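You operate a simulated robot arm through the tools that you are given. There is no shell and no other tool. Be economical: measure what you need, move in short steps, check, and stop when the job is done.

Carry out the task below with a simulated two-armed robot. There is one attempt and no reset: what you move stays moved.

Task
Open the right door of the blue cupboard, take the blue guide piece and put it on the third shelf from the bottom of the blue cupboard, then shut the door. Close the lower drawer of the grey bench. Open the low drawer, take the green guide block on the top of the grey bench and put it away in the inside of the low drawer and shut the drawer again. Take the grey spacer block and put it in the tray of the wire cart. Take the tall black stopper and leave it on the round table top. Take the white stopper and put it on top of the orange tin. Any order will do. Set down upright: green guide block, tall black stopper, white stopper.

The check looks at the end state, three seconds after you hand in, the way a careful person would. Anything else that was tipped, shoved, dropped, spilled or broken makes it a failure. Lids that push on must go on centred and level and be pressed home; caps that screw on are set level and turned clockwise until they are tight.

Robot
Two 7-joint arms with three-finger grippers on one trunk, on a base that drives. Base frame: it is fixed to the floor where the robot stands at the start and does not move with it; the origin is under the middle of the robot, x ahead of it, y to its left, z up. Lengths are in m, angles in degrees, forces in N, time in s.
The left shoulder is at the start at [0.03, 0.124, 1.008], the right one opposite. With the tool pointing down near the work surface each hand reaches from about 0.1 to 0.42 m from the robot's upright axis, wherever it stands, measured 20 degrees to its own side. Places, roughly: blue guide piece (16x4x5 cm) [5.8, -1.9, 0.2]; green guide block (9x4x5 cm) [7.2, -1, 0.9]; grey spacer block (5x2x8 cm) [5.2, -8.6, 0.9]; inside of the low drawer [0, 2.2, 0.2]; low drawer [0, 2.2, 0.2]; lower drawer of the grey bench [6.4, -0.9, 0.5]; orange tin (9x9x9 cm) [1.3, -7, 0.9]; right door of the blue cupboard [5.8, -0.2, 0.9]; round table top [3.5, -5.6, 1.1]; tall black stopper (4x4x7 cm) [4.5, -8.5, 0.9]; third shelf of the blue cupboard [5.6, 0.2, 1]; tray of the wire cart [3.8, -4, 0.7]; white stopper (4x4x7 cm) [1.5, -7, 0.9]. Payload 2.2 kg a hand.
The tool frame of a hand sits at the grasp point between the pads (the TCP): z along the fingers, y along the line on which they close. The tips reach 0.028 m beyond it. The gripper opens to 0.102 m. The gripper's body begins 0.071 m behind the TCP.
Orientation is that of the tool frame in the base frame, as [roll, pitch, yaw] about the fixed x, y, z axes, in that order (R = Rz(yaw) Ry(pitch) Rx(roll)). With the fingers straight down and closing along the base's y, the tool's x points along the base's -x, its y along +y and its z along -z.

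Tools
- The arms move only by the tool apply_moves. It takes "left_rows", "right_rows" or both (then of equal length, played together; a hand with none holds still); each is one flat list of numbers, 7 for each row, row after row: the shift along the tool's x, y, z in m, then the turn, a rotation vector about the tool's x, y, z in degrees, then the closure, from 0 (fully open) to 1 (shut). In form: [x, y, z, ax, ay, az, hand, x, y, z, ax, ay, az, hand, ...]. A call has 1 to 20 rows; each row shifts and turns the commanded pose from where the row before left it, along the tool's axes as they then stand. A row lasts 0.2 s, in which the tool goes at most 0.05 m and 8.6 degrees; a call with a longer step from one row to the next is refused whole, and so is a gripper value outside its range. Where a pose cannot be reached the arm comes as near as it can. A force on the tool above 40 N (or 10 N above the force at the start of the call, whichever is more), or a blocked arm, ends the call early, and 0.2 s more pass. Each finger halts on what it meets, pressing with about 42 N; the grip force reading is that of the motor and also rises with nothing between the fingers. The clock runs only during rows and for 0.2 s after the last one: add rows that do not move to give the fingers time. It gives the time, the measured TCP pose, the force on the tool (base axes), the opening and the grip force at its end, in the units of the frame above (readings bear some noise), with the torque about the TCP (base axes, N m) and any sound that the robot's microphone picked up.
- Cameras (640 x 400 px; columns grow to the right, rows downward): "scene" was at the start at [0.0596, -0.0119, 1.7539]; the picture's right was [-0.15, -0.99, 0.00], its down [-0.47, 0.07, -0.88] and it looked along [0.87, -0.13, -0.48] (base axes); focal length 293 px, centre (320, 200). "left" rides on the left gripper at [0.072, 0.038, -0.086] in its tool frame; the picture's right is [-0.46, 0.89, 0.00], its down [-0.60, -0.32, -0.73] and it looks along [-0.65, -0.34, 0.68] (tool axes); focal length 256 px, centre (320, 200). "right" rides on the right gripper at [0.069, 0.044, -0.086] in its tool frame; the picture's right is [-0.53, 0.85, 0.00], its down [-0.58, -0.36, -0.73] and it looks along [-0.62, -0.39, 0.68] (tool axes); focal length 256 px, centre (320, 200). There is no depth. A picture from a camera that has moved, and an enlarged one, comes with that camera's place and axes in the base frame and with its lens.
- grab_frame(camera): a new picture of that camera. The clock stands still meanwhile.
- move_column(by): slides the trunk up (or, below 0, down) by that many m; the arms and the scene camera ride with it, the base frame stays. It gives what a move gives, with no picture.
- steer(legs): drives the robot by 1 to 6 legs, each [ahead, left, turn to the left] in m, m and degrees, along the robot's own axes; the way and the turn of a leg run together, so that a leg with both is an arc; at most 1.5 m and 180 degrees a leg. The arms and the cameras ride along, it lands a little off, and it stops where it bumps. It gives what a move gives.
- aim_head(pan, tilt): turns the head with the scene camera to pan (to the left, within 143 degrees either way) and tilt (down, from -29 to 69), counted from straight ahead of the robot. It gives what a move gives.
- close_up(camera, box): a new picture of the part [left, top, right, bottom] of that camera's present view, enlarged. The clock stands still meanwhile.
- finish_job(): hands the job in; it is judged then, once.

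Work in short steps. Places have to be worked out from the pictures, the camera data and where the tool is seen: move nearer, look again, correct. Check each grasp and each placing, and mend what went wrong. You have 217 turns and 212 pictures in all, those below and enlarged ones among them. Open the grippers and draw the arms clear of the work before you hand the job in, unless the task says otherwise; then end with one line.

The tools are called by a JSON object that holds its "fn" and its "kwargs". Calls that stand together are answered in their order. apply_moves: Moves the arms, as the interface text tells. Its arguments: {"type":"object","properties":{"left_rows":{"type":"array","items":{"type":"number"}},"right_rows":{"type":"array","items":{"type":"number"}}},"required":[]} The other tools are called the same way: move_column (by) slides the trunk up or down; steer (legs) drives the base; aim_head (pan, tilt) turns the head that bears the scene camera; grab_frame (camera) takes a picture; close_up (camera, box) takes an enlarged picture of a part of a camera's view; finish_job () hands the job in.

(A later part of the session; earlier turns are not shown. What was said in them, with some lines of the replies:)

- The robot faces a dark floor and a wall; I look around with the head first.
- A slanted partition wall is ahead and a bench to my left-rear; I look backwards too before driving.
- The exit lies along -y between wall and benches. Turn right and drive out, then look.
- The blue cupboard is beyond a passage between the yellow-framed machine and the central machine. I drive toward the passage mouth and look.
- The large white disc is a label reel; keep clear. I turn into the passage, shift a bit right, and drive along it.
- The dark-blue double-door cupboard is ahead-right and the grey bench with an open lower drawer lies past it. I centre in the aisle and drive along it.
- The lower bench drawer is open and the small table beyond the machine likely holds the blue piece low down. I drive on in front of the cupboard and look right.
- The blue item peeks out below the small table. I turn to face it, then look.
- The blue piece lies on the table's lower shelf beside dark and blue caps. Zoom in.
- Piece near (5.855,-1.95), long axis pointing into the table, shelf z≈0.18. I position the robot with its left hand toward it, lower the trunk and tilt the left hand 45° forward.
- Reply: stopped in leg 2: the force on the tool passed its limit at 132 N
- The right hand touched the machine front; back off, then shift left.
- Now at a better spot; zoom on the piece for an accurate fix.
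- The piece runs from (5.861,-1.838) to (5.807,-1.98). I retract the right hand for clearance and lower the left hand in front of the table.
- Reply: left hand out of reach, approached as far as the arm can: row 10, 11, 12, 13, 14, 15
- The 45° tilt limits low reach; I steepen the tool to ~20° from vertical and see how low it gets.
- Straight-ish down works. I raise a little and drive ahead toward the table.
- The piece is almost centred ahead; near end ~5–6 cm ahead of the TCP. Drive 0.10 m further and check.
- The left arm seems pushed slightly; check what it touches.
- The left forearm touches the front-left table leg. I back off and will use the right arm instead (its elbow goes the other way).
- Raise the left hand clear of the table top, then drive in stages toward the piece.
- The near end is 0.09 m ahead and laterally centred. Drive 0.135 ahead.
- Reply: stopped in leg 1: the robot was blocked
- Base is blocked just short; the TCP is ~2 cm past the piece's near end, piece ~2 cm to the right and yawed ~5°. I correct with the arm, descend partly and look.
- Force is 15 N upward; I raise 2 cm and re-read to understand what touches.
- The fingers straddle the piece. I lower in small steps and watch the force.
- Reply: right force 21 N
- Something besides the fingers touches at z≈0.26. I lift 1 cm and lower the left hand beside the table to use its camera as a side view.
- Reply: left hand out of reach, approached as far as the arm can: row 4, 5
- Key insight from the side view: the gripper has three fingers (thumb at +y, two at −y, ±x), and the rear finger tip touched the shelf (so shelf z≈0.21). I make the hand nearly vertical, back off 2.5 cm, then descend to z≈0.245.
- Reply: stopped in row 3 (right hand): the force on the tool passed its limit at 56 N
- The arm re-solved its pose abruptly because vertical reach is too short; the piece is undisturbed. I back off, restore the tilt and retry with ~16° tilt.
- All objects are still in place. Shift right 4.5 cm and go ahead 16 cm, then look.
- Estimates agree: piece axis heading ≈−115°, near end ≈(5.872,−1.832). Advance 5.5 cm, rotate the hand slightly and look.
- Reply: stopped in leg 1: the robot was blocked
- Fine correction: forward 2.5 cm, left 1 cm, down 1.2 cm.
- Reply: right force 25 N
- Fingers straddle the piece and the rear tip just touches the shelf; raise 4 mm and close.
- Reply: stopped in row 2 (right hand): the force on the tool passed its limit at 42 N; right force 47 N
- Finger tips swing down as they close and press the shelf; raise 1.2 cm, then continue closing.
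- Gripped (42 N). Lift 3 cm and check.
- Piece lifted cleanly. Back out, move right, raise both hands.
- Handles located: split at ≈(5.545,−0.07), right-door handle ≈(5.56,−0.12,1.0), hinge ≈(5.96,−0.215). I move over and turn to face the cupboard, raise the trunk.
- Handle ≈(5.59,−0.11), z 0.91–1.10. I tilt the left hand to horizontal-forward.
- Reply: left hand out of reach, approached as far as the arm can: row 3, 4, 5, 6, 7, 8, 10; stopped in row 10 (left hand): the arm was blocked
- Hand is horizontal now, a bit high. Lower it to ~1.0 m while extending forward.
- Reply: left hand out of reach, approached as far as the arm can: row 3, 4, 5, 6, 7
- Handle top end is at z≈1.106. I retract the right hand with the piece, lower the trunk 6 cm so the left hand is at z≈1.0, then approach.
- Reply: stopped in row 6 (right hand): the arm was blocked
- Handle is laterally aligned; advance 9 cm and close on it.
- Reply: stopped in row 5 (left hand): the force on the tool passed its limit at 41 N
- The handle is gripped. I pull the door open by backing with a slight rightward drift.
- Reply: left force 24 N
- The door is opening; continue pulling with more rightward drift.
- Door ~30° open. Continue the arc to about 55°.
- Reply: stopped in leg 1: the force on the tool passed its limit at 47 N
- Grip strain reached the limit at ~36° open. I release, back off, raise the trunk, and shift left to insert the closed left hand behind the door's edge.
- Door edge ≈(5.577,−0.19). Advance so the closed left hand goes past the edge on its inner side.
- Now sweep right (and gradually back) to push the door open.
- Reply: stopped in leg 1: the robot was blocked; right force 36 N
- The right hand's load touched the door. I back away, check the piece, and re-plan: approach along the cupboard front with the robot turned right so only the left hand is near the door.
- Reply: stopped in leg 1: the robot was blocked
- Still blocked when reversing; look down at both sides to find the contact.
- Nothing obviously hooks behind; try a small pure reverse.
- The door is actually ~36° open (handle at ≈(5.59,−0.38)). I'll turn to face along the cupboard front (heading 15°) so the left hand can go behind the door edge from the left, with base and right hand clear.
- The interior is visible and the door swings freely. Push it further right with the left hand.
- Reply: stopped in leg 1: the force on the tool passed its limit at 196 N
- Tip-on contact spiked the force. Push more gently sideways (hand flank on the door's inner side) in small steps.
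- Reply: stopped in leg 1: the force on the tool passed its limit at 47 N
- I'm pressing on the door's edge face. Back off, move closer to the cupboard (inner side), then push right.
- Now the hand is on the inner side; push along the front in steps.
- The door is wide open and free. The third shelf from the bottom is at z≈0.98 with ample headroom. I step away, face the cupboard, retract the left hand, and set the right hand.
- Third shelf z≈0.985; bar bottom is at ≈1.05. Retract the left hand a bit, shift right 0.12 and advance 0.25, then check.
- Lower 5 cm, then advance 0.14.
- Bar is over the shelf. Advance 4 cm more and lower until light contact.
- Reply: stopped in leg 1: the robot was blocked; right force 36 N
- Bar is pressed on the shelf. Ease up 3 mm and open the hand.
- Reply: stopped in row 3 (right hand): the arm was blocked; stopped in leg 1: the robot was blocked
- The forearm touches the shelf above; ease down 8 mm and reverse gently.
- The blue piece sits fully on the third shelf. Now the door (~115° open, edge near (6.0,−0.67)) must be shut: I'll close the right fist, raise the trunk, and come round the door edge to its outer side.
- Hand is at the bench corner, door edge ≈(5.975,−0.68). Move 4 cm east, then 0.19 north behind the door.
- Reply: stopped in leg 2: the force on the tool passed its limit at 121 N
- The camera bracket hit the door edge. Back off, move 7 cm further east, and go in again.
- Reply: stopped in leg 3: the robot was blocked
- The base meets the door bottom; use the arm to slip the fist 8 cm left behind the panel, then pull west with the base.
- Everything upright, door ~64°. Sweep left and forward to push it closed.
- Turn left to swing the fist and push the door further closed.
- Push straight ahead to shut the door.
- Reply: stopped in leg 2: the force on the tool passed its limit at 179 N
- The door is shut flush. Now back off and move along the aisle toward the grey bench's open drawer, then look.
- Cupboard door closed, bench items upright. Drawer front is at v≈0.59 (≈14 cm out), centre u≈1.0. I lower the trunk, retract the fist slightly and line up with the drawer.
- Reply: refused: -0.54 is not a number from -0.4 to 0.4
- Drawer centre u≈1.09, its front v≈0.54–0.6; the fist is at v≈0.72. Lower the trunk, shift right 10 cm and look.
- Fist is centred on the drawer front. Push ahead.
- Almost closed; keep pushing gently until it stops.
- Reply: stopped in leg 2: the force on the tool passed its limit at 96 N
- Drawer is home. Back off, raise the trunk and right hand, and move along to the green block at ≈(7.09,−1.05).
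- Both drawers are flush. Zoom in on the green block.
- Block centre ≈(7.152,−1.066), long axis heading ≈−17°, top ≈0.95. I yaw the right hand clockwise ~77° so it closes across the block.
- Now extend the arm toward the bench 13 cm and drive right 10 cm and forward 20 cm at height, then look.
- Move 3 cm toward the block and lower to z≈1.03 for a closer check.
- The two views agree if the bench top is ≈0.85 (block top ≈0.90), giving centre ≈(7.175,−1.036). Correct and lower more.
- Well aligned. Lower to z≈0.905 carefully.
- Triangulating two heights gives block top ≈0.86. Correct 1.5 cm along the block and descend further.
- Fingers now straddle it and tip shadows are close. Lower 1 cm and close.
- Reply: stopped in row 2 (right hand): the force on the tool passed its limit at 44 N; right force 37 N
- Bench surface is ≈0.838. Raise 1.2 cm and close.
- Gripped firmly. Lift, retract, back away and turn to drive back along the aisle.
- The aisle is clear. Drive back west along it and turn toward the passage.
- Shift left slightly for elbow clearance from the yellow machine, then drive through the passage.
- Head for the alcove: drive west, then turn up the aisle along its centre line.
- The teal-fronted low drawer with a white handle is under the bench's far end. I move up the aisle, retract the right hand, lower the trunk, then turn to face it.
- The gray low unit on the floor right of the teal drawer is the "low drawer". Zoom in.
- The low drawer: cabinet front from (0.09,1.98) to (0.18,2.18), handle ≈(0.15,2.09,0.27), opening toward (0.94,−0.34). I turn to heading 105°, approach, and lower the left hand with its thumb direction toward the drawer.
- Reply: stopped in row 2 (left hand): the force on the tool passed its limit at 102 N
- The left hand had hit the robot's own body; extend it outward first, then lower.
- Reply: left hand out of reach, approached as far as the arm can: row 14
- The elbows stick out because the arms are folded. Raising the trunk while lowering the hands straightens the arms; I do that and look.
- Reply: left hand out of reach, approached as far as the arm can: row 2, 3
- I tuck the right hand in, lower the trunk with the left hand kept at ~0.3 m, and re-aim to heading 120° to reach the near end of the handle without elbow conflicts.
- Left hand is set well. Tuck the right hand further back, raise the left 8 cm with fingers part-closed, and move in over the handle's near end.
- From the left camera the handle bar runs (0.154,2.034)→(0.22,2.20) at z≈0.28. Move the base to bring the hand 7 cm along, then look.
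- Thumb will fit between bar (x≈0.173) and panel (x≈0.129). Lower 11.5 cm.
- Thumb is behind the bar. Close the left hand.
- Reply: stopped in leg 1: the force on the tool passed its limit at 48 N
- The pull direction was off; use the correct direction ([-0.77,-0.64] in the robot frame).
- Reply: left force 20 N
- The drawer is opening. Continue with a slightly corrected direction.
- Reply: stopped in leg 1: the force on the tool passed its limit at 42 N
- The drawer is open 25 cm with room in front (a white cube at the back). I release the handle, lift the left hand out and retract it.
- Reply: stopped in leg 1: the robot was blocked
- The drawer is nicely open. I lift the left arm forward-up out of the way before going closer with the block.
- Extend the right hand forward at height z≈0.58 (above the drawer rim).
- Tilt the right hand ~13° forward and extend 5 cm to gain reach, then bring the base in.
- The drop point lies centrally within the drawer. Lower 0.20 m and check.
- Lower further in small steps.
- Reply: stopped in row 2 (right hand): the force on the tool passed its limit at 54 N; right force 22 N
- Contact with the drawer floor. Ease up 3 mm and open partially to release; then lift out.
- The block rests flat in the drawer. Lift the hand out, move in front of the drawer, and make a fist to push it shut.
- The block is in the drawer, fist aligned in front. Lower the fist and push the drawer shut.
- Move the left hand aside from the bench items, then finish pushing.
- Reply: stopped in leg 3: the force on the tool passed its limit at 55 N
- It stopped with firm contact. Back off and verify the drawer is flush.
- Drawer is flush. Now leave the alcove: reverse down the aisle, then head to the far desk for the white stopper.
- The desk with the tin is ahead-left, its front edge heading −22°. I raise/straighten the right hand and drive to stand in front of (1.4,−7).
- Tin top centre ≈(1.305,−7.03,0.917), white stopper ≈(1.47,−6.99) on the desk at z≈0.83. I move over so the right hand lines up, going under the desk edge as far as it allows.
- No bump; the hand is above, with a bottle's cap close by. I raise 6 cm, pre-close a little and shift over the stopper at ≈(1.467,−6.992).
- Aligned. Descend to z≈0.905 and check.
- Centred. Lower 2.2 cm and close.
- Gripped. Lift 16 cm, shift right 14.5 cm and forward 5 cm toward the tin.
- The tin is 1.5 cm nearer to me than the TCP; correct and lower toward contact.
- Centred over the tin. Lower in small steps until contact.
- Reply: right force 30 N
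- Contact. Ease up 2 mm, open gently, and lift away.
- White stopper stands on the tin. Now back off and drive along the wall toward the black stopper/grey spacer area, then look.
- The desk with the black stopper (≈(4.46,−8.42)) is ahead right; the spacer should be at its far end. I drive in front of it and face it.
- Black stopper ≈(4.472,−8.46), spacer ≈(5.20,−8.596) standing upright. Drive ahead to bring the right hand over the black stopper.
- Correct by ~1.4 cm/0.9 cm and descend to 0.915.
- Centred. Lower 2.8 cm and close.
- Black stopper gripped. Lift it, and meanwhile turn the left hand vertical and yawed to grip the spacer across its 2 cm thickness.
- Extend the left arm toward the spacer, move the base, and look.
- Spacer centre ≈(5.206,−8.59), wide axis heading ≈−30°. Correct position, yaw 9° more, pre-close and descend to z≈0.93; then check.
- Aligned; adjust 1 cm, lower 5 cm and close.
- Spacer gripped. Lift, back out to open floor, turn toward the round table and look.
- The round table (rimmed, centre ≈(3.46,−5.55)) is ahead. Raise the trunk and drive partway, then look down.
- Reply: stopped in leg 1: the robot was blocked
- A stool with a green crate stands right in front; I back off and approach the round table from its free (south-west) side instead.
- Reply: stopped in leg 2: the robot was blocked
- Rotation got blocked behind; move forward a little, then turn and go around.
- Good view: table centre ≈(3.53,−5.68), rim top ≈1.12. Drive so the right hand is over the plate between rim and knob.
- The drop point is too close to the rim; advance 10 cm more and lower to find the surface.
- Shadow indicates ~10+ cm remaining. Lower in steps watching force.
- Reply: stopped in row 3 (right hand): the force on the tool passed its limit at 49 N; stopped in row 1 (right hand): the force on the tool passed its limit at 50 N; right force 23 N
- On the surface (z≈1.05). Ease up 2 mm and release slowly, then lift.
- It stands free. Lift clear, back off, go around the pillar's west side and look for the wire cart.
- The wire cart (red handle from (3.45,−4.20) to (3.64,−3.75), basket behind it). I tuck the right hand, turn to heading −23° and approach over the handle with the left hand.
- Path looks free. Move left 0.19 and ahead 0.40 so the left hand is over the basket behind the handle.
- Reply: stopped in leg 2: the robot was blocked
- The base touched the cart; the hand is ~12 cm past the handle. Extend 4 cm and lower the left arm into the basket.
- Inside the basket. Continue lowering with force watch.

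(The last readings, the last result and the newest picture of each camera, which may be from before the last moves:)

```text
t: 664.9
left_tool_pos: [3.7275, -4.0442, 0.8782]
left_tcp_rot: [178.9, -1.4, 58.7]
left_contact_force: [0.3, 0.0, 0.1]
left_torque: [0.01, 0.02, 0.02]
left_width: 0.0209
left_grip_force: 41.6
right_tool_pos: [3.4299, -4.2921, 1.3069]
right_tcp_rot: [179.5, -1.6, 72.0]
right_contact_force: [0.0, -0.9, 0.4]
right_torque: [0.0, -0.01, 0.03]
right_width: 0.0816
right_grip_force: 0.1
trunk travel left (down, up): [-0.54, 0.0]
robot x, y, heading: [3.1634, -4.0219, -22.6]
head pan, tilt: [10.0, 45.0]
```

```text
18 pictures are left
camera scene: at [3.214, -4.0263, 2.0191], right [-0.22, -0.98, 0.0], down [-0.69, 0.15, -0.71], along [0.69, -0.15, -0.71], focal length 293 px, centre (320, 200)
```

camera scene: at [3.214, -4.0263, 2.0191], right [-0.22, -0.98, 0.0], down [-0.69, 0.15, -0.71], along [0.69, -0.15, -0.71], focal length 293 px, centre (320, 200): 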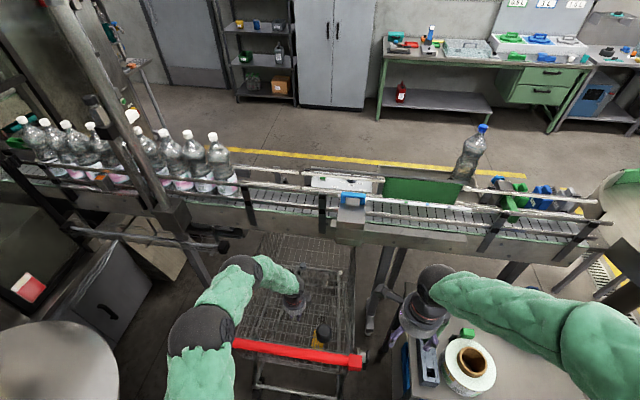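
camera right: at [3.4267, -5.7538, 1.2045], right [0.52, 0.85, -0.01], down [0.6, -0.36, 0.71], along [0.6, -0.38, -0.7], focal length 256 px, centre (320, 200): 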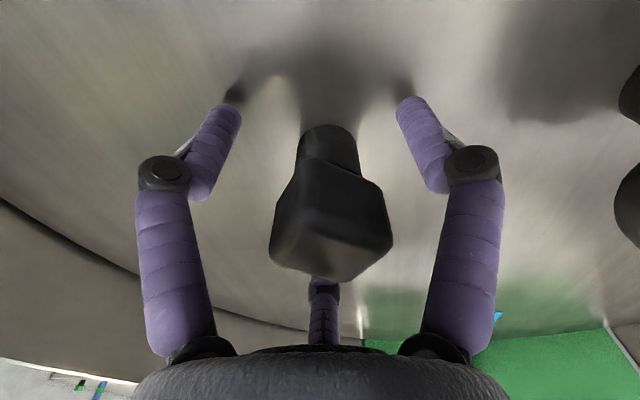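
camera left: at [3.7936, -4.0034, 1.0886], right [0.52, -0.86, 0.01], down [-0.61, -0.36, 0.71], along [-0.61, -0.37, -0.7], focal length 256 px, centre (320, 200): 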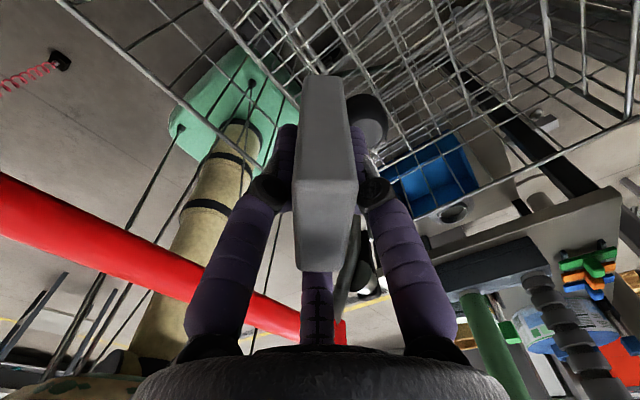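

{"fn": "apply_moves", "kwargs": {"left_rows": [0, 0, 0.02, 0, 0, 0, 1, 0, 0, 0.02, 0, 0, 0, 1, 0, 0, 0.02, 0, 0, 0, 1, 0, 0, 0, 0, 0, 0, 1]}}

{"fn": "grab_frame", "kwargs": {"camera": "left"}}

```text
t: 665.9
left_tool_pos: [3.7303, -4.0431, 0.8178]
left_tcp_rot: [179.0, -1.5, 58.7]
left_contact_force: [-0.3, -0.2, -1.4]
left_torque: [0.0, 0.01, 0.02]
left_width: 0.0211
left_grip_force: 42.3
right_tool_pos: [3.4296, -4.2922, 1.3075]
right_tcp_rot: [179.6, -1.6, 72.1]
right_contact_force: [-0.6, 0.7, 0.5]
right_torque: [0.03, 0.01, -0.01]
right_width: 0.0818
right_grip_force: 0.2
trunk travel left (down, up): [-0.54, 0.0]
robot x, y, heading: [3.1674, -4.0235, -22.5]
head pan, tilt: [10.0, 45.0]
```

```text
17 pictures are left
camera left: at [3.7981, -4.0011, 0.9075], right [0.52, -0.86, 0.0], down [-0.6, -0.36, 0.71], along [-0.61, -0.37, -0.7], focal length 256 px, centre (320, 200)
```

left: 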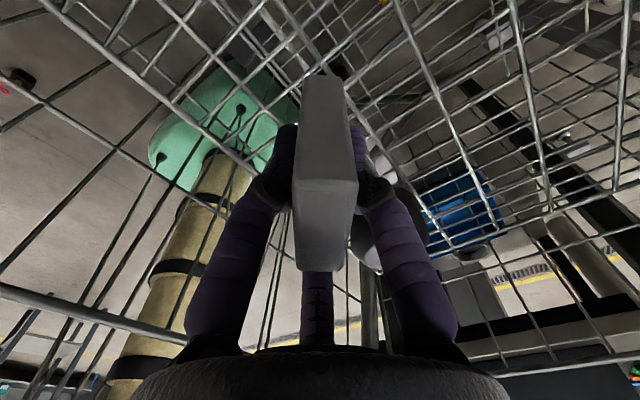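

{"fn": "apply_moves", "kwargs": {"left_rows": [0, 0, 0.015, 0, 0, 0, 1, 0, 0, 0.015, 0, 0, 0, 1, 0, 0, 0.015, 0, 0, 0, 1, 0, 0, 0, 0, 0, 0, 1]}}

{"fn": "apply_moves", "kwargs": {"left_rows": [0, 0, 0.012, 0, 0, 0, 1, 0, 0, 0.012, 0, 0, 0, 1, 0, 0, 0.012, 0, 0, 0, 1, 0, 0, 0, 0, 0, 0, 1]}}

{"fn": "grab_frame", "kwargs": {"camera": "left"}}

```text
t: 666.9
left_tool_pos: [3.7304, -4.0414, 0.7754]
left_tcp_rot: [178.9, -1.4, 58.7]
left_contact_force: [-4.7, 0.7, 21.3]
left_torque: [-0.01, 0.33, -0.08]
left_width: 0.0209
left_grip_force: 42.3
right_tool_pos: [3.429, -4.2923, 1.3066]
right_tcp_rot: [179.6, -1.6, 72.0]
right_contact_force: [0.0, -0.1, 0.0]
right_torque: [0.01, 0.04, 0.0]
right_width: 0.0815
right_grip_force: 0.0
trunk travel left (down, up): [-0.54, 0.0]
robot x, y, heading: [3.1626, -4.0221, -22.8]
head pan, tilt: [10.0, 45.0]
```

```text
t: 667.3
left_tool_pos: [3.7338, -4.0419, 0.7702]
left_tcp_rot: [178.9, -1.8, 58.7]
left_contact_force: [-8.0, 2.0, 19.9]
left_torque: [-0.07, 0.15, -0.04]
left_width: 0.0212
left_grip_force: 41.7
right_tool_pos: [3.4278, -4.2917, 1.3072]
right_tcp_rot: [179.5, -1.8, 72.2]
right_contact_force: [-0.3, 0.5, -0.1]
right_torque: [0.04, -0.04, -0.03]
right_width: 0.0816
right_grip_force: 0.1
trunk travel left (down, up): [-0.54, 0.0]
robot x, y, heading: [3.1635, -4.0246, -22.4]
head pan, tilt: [10.0, 45.0]
stopped in row 2 (left hand): the force on the tool passed its limit at 95 N (the readings are from after the stop); the commanded pose is now the measured one
```

```text
16 pictures are left
camera left: at [3.801, -4.0, 0.8596], right [0.52, -0.86, 0.0], down [-0.61, -0.36, 0.71], along [-0.6, -0.37, -0.71], focal length 256 px, centre (320, 200)
```

left: 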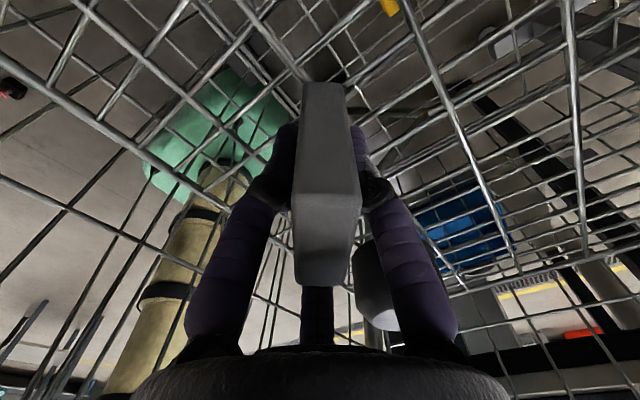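

Contact with the tray at z≈0.72. Ease up 4 mm, release slowly, then check.

{"fn": "apply_moves", "kwargs": {"left_rows": [0, 0, -0.004, 0, 0, 0, 1, 0, 0, 0, 0, 0, 0, 0.85, 0, 0, 0, 0, 0, 0, 0.7, 0, 0, 0, 0, 0, 0, 0.55, 0, 0, 0, 0, 0, 0, 0.45, 0, 0, 0, 0, 0, 0, 0.45]}}

{"fn": "grab_frame", "kwargs": {"camera": "left"}}

```text
t: 668.7
left_tool_pos: [3.7328, -4.0409, 0.771]
left_tcp_rot: [179.1, -1.6, 58.8]
left_contact_force: [-0.6, -0.4, -0.5]
left_torque: [0.0, 0.0, -0.01]
left_width: 0.056
left_grip_force: 0.0
right_tool_pos: [3.4309, -4.2915, 1.3054]
right_tcp_rot: [179.7, -1.5, 72.3]
right_contact_force: [0.3, -0.5, -0.6]
right_torque: [0.01, -0.02, -0.01]
right_width: 0.0817
right_grip_force: 0.1
trunk travel left (down, up): [-0.54, 0.0]
robot x, y, heading: [3.1635, -4.0195, -22.6]
head pan, tilt: [10.0, 45.0]
```

```text
15 pictures are left
camera left: at [3.8017, -3.9993, 0.8599], right [0.52, -0.86, 0.0], down [-0.6, -0.36, 0.71], along [-0.61, -0.37, -0.71], focal length 256 px, centre (320, 200)
```

left: 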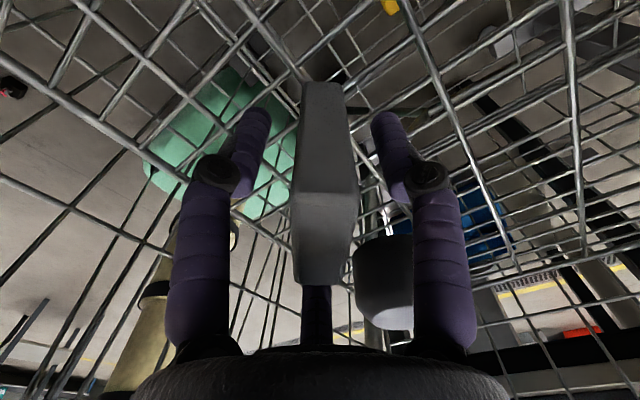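

Spacer stands in the tray. Lift the hand straight out.

{"fn": "apply_moves", "kwargs": {"left_rows": [0, 0, -0.03, 0, 0, 0, 0.45, 0, 0, -0.04, 0, 0, 0, 0.45, 0, 0, -0.04, 0, 0, 0, 0.45, 0, 0, -0.04, 0, 0, 0, 0.45, 0, 0, -0.04, 0, 0, 0, 0.45, 0, 0, -0.04, 0, 0, 0, 0.45, 0, 0, -0.04, 0, 0, 0, 0.45, 0, 0, -0.04, 0, 0, 0, 0.45, 0, 0, -0.04, 0, 0, 0, 0.45, 0, 0, -0.04, 0, 0, 0, 0.45, 0, 0, -0.04, 0, 0, 0, 0.45, 0, 0, -0.04, 0, 0, 0, 0.45, 0, 0, -0.04, 0, 0, 0, 0.45]}}

{"fn": "close_up", "kwargs": {"camera": "scene", "box": [200, 220, 400, 390]}}

```text
t: 671.5
left_tool_pos: [3.7168, -4.0476, 1.2817]
left_tcp_rot: [179.2, -1.7, 58.7]
left_contact_force: [-0.6, -0.6, -1.2]
left_torque: [0.01, -0.02, 0.03]
left_width: 0.056
left_grip_force: 0.1
right_tool_pos: [3.4301, -4.292, 1.3076]
right_tcp_rot: [179.5, -1.7, 72.1]
right_contact_force: [0.6, 0.1, 0.0]
right_torque: [-0.01, -0.01, -0.03]
right_width: 0.0817
right_grip_force: 0.0
trunk travel left (down, up): [-0.54, 0.0]
robot x, y, heading: [3.1653, -4.02, -22.7]
head pan, tilt: [10.0, 45.0]
```

```text
2.35 times, centred on (300, 305) of scene
camera zoom: at [3.2132, -4.0259, 2.0191], right [-0.22, -0.98, 0.0], down [-0.69, 0.15, -0.71], along [0.69, -0.15, -0.71], focal length 688 px, centre (367, -47)
```

zoom: 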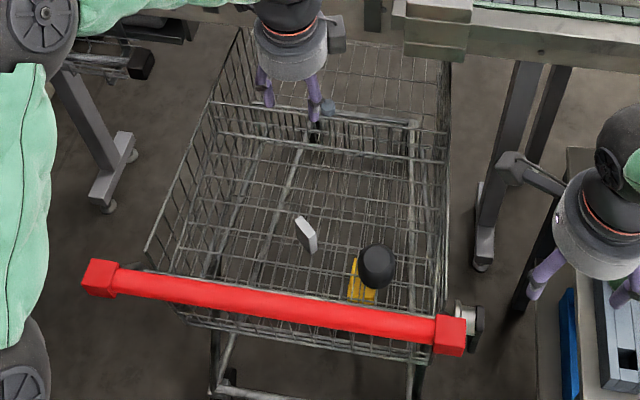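

Spacer stands in the cart tray. Back away and take a last look at the round table and surroundings.

{"fn": "steer", "kwargs": {"legs": [[-0.5, -0.1, 0]]}}

{"fn": "aim_head", "kwargs": {"pan": -50, "tilt": 20}}

{"fn": "grab_frame", "kwargs": {"camera": "scene"}}

```text
t: 674.5
left_tool_pos: [3.209, -3.9462, 1.282]
left_tcp_rot: [179.1, -1.5, 58.4]
left_contact_force: [-0.8, -0.3, 0.6]
left_torque: [0.0, 0.0, 0.02]
left_width: 0.056
left_grip_force: 0.2
right_tool_pos: [2.9197, -4.1884, 1.3064]
right_tcp_rot: [179.6, -1.7, 71.8]
right_contact_force: [-0.1, 0.3, -0.7]
right_torque: [-0.05, -0.02, -0.02]
right_width: 0.0814
right_grip_force: 0.0
trunk travel left (down, up): [-0.54, 0.0]
robot x, y, heading: [2.6503, -3.9183, -22.8]
head pan, tilt: [10.0, 45.0]
```

```text
t: 675.9
left_tool_pos: [3.2103, -3.9467, 1.2819]
left_tcp_rot: [179.0, -1.6, 58.4]
left_contact_force: [0.6, -1.0, 0.0]
left_torque: [0.02, 0.01, 0.0]
left_width: 0.0562
left_grip_force: 0.2
right_tool_pos: [2.9186, -4.1875, 1.3064]
right_tcp_rot: [179.6, -1.6, 71.8]
right_contact_force: [-0.5, -0.2, 0.1]
right_torque: [0.0, -0.04, 0.02]
right_width: 0.0819
right_grip_force: 0.1
trunk travel left (down, up): [-0.54, 0.0]
robot x, y, heading: [2.6511, -3.9135, -22.9]
head pan, tilt: [-50.0, 20.0]
```

```text
13 pictures are left
camera scene: at [2.6538, -3.9921, 2.0577], right [-0.96, -0.29, 0.0], down [-0.1, 0.33, -0.94], along [0.28, -0.9, -0.34], focal length 293 px, centre (320, 200)
```

scene: 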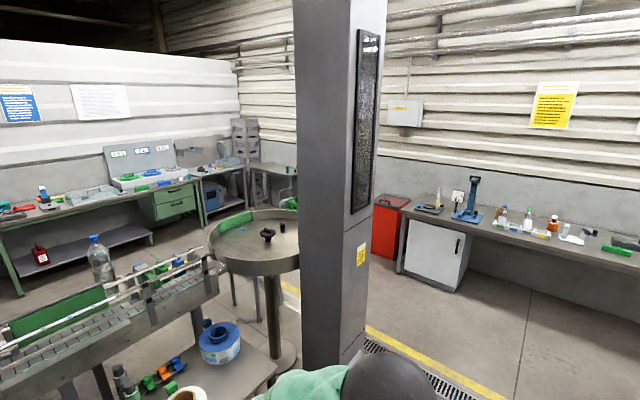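

Black stopper stands on the round table by the knob, and the white stopper appears on the tin; a quick zoom confirms.

{"fn": "close_up", "kwargs": {"camera": "scene", "box": [200, 200, 310, 280]}}

{"fn": "close_up", "kwargs": {"camera": "scene", "box": [490, 190, 620, 260]}}

```text
5.00 times, centred on (255, 240) of scene
camera zoom: at [2.6538, -3.9921, 2.0577], right [-0.96, -0.29, 0.0], down [-0.1, 0.33, -0.94], along [0.28, -0.9, -0.34], focal length 1463 px, centre (645, 0)
```

zoom: 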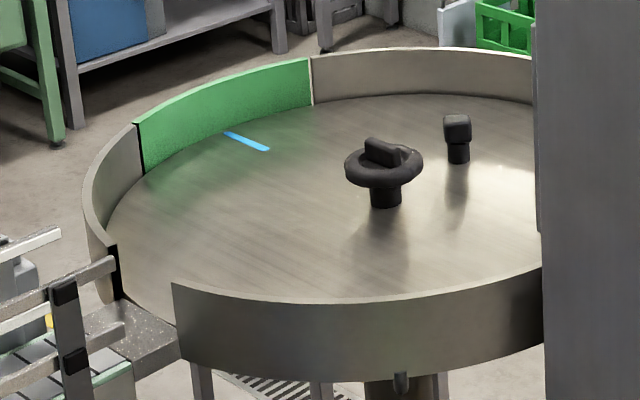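

```text
4.92 times, centred on (555, 225) of scene
camera zoom: at [2.6538, -3.9921, 2.0577], right [-0.96, -0.29, 0.0], down [-0.1, 0.33, -0.94], along [0.28, -0.9, -0.34], focal length 1440 px, centre (-837, 77)
```

zoom: 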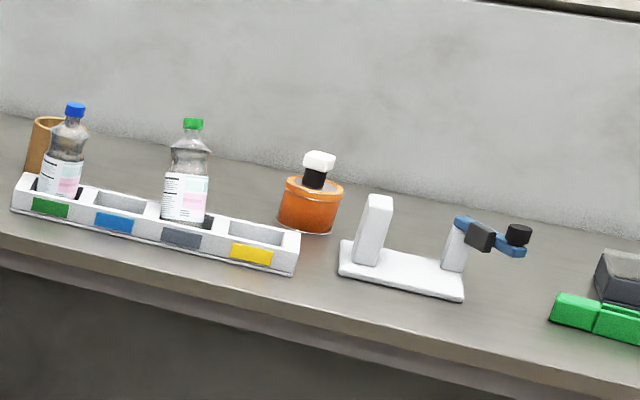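

All placements are verified: both stoppers are upright, and the spacer, block and blue piece are in place with the door and drawers shut. I open the grippers fully and hand in.

{"fn": "apply_moves", "kwargs": {"left_rows": [0, 0, 0, 0, 0, 0, 0.2, 0, 0, 0, 0, 0, 0, 0, 0, 0, 0, 0, 0, 0, 0], "right_rows": [0, 0, 0, 0, 0, 0, 0, 0, 0, 0, 0, 0, 0, 0, 0, 0, 0, 0, 0, 0, 0]}}

{"fn": "finish_job", "kwargs": {}}

```text
t: 676.6
left_tool_pos: [3.2091, -3.9456, 1.2826]
left_tcp_rot: [179.0, -1.5, 58.3]
left_contact_force: [0.7, -1.2, 0.3]
left_torque: [-0.02, 0.0, -0.03]
left_width: 0.1021
left_grip_force: 0.1
right_tool_pos: [2.9205, -4.1884, 1.3067]
right_tcp_rot: [179.6, -1.6, 71.8]
right_contact_force: [-0.3, -0.7, 0.5]
right_torque: [-0.03, -0.02, 0.02]
right_width: 0.1017
right_grip_force: 0.1
trunk travel left (down, up): [-0.54, 0.0]
robot x, y, heading: [2.6518, -3.9154, -22.9]
head pan, tilt: [-50.0, 20.0]
```

```text
The job is handed in.
```

All six tasks are done and the job is handed in; the robot bumped a machine, the small table, the crate stool and the wire cart on the way, and nothing looked tipped or broken, but I couldn't check whether any of them shifted slightly.
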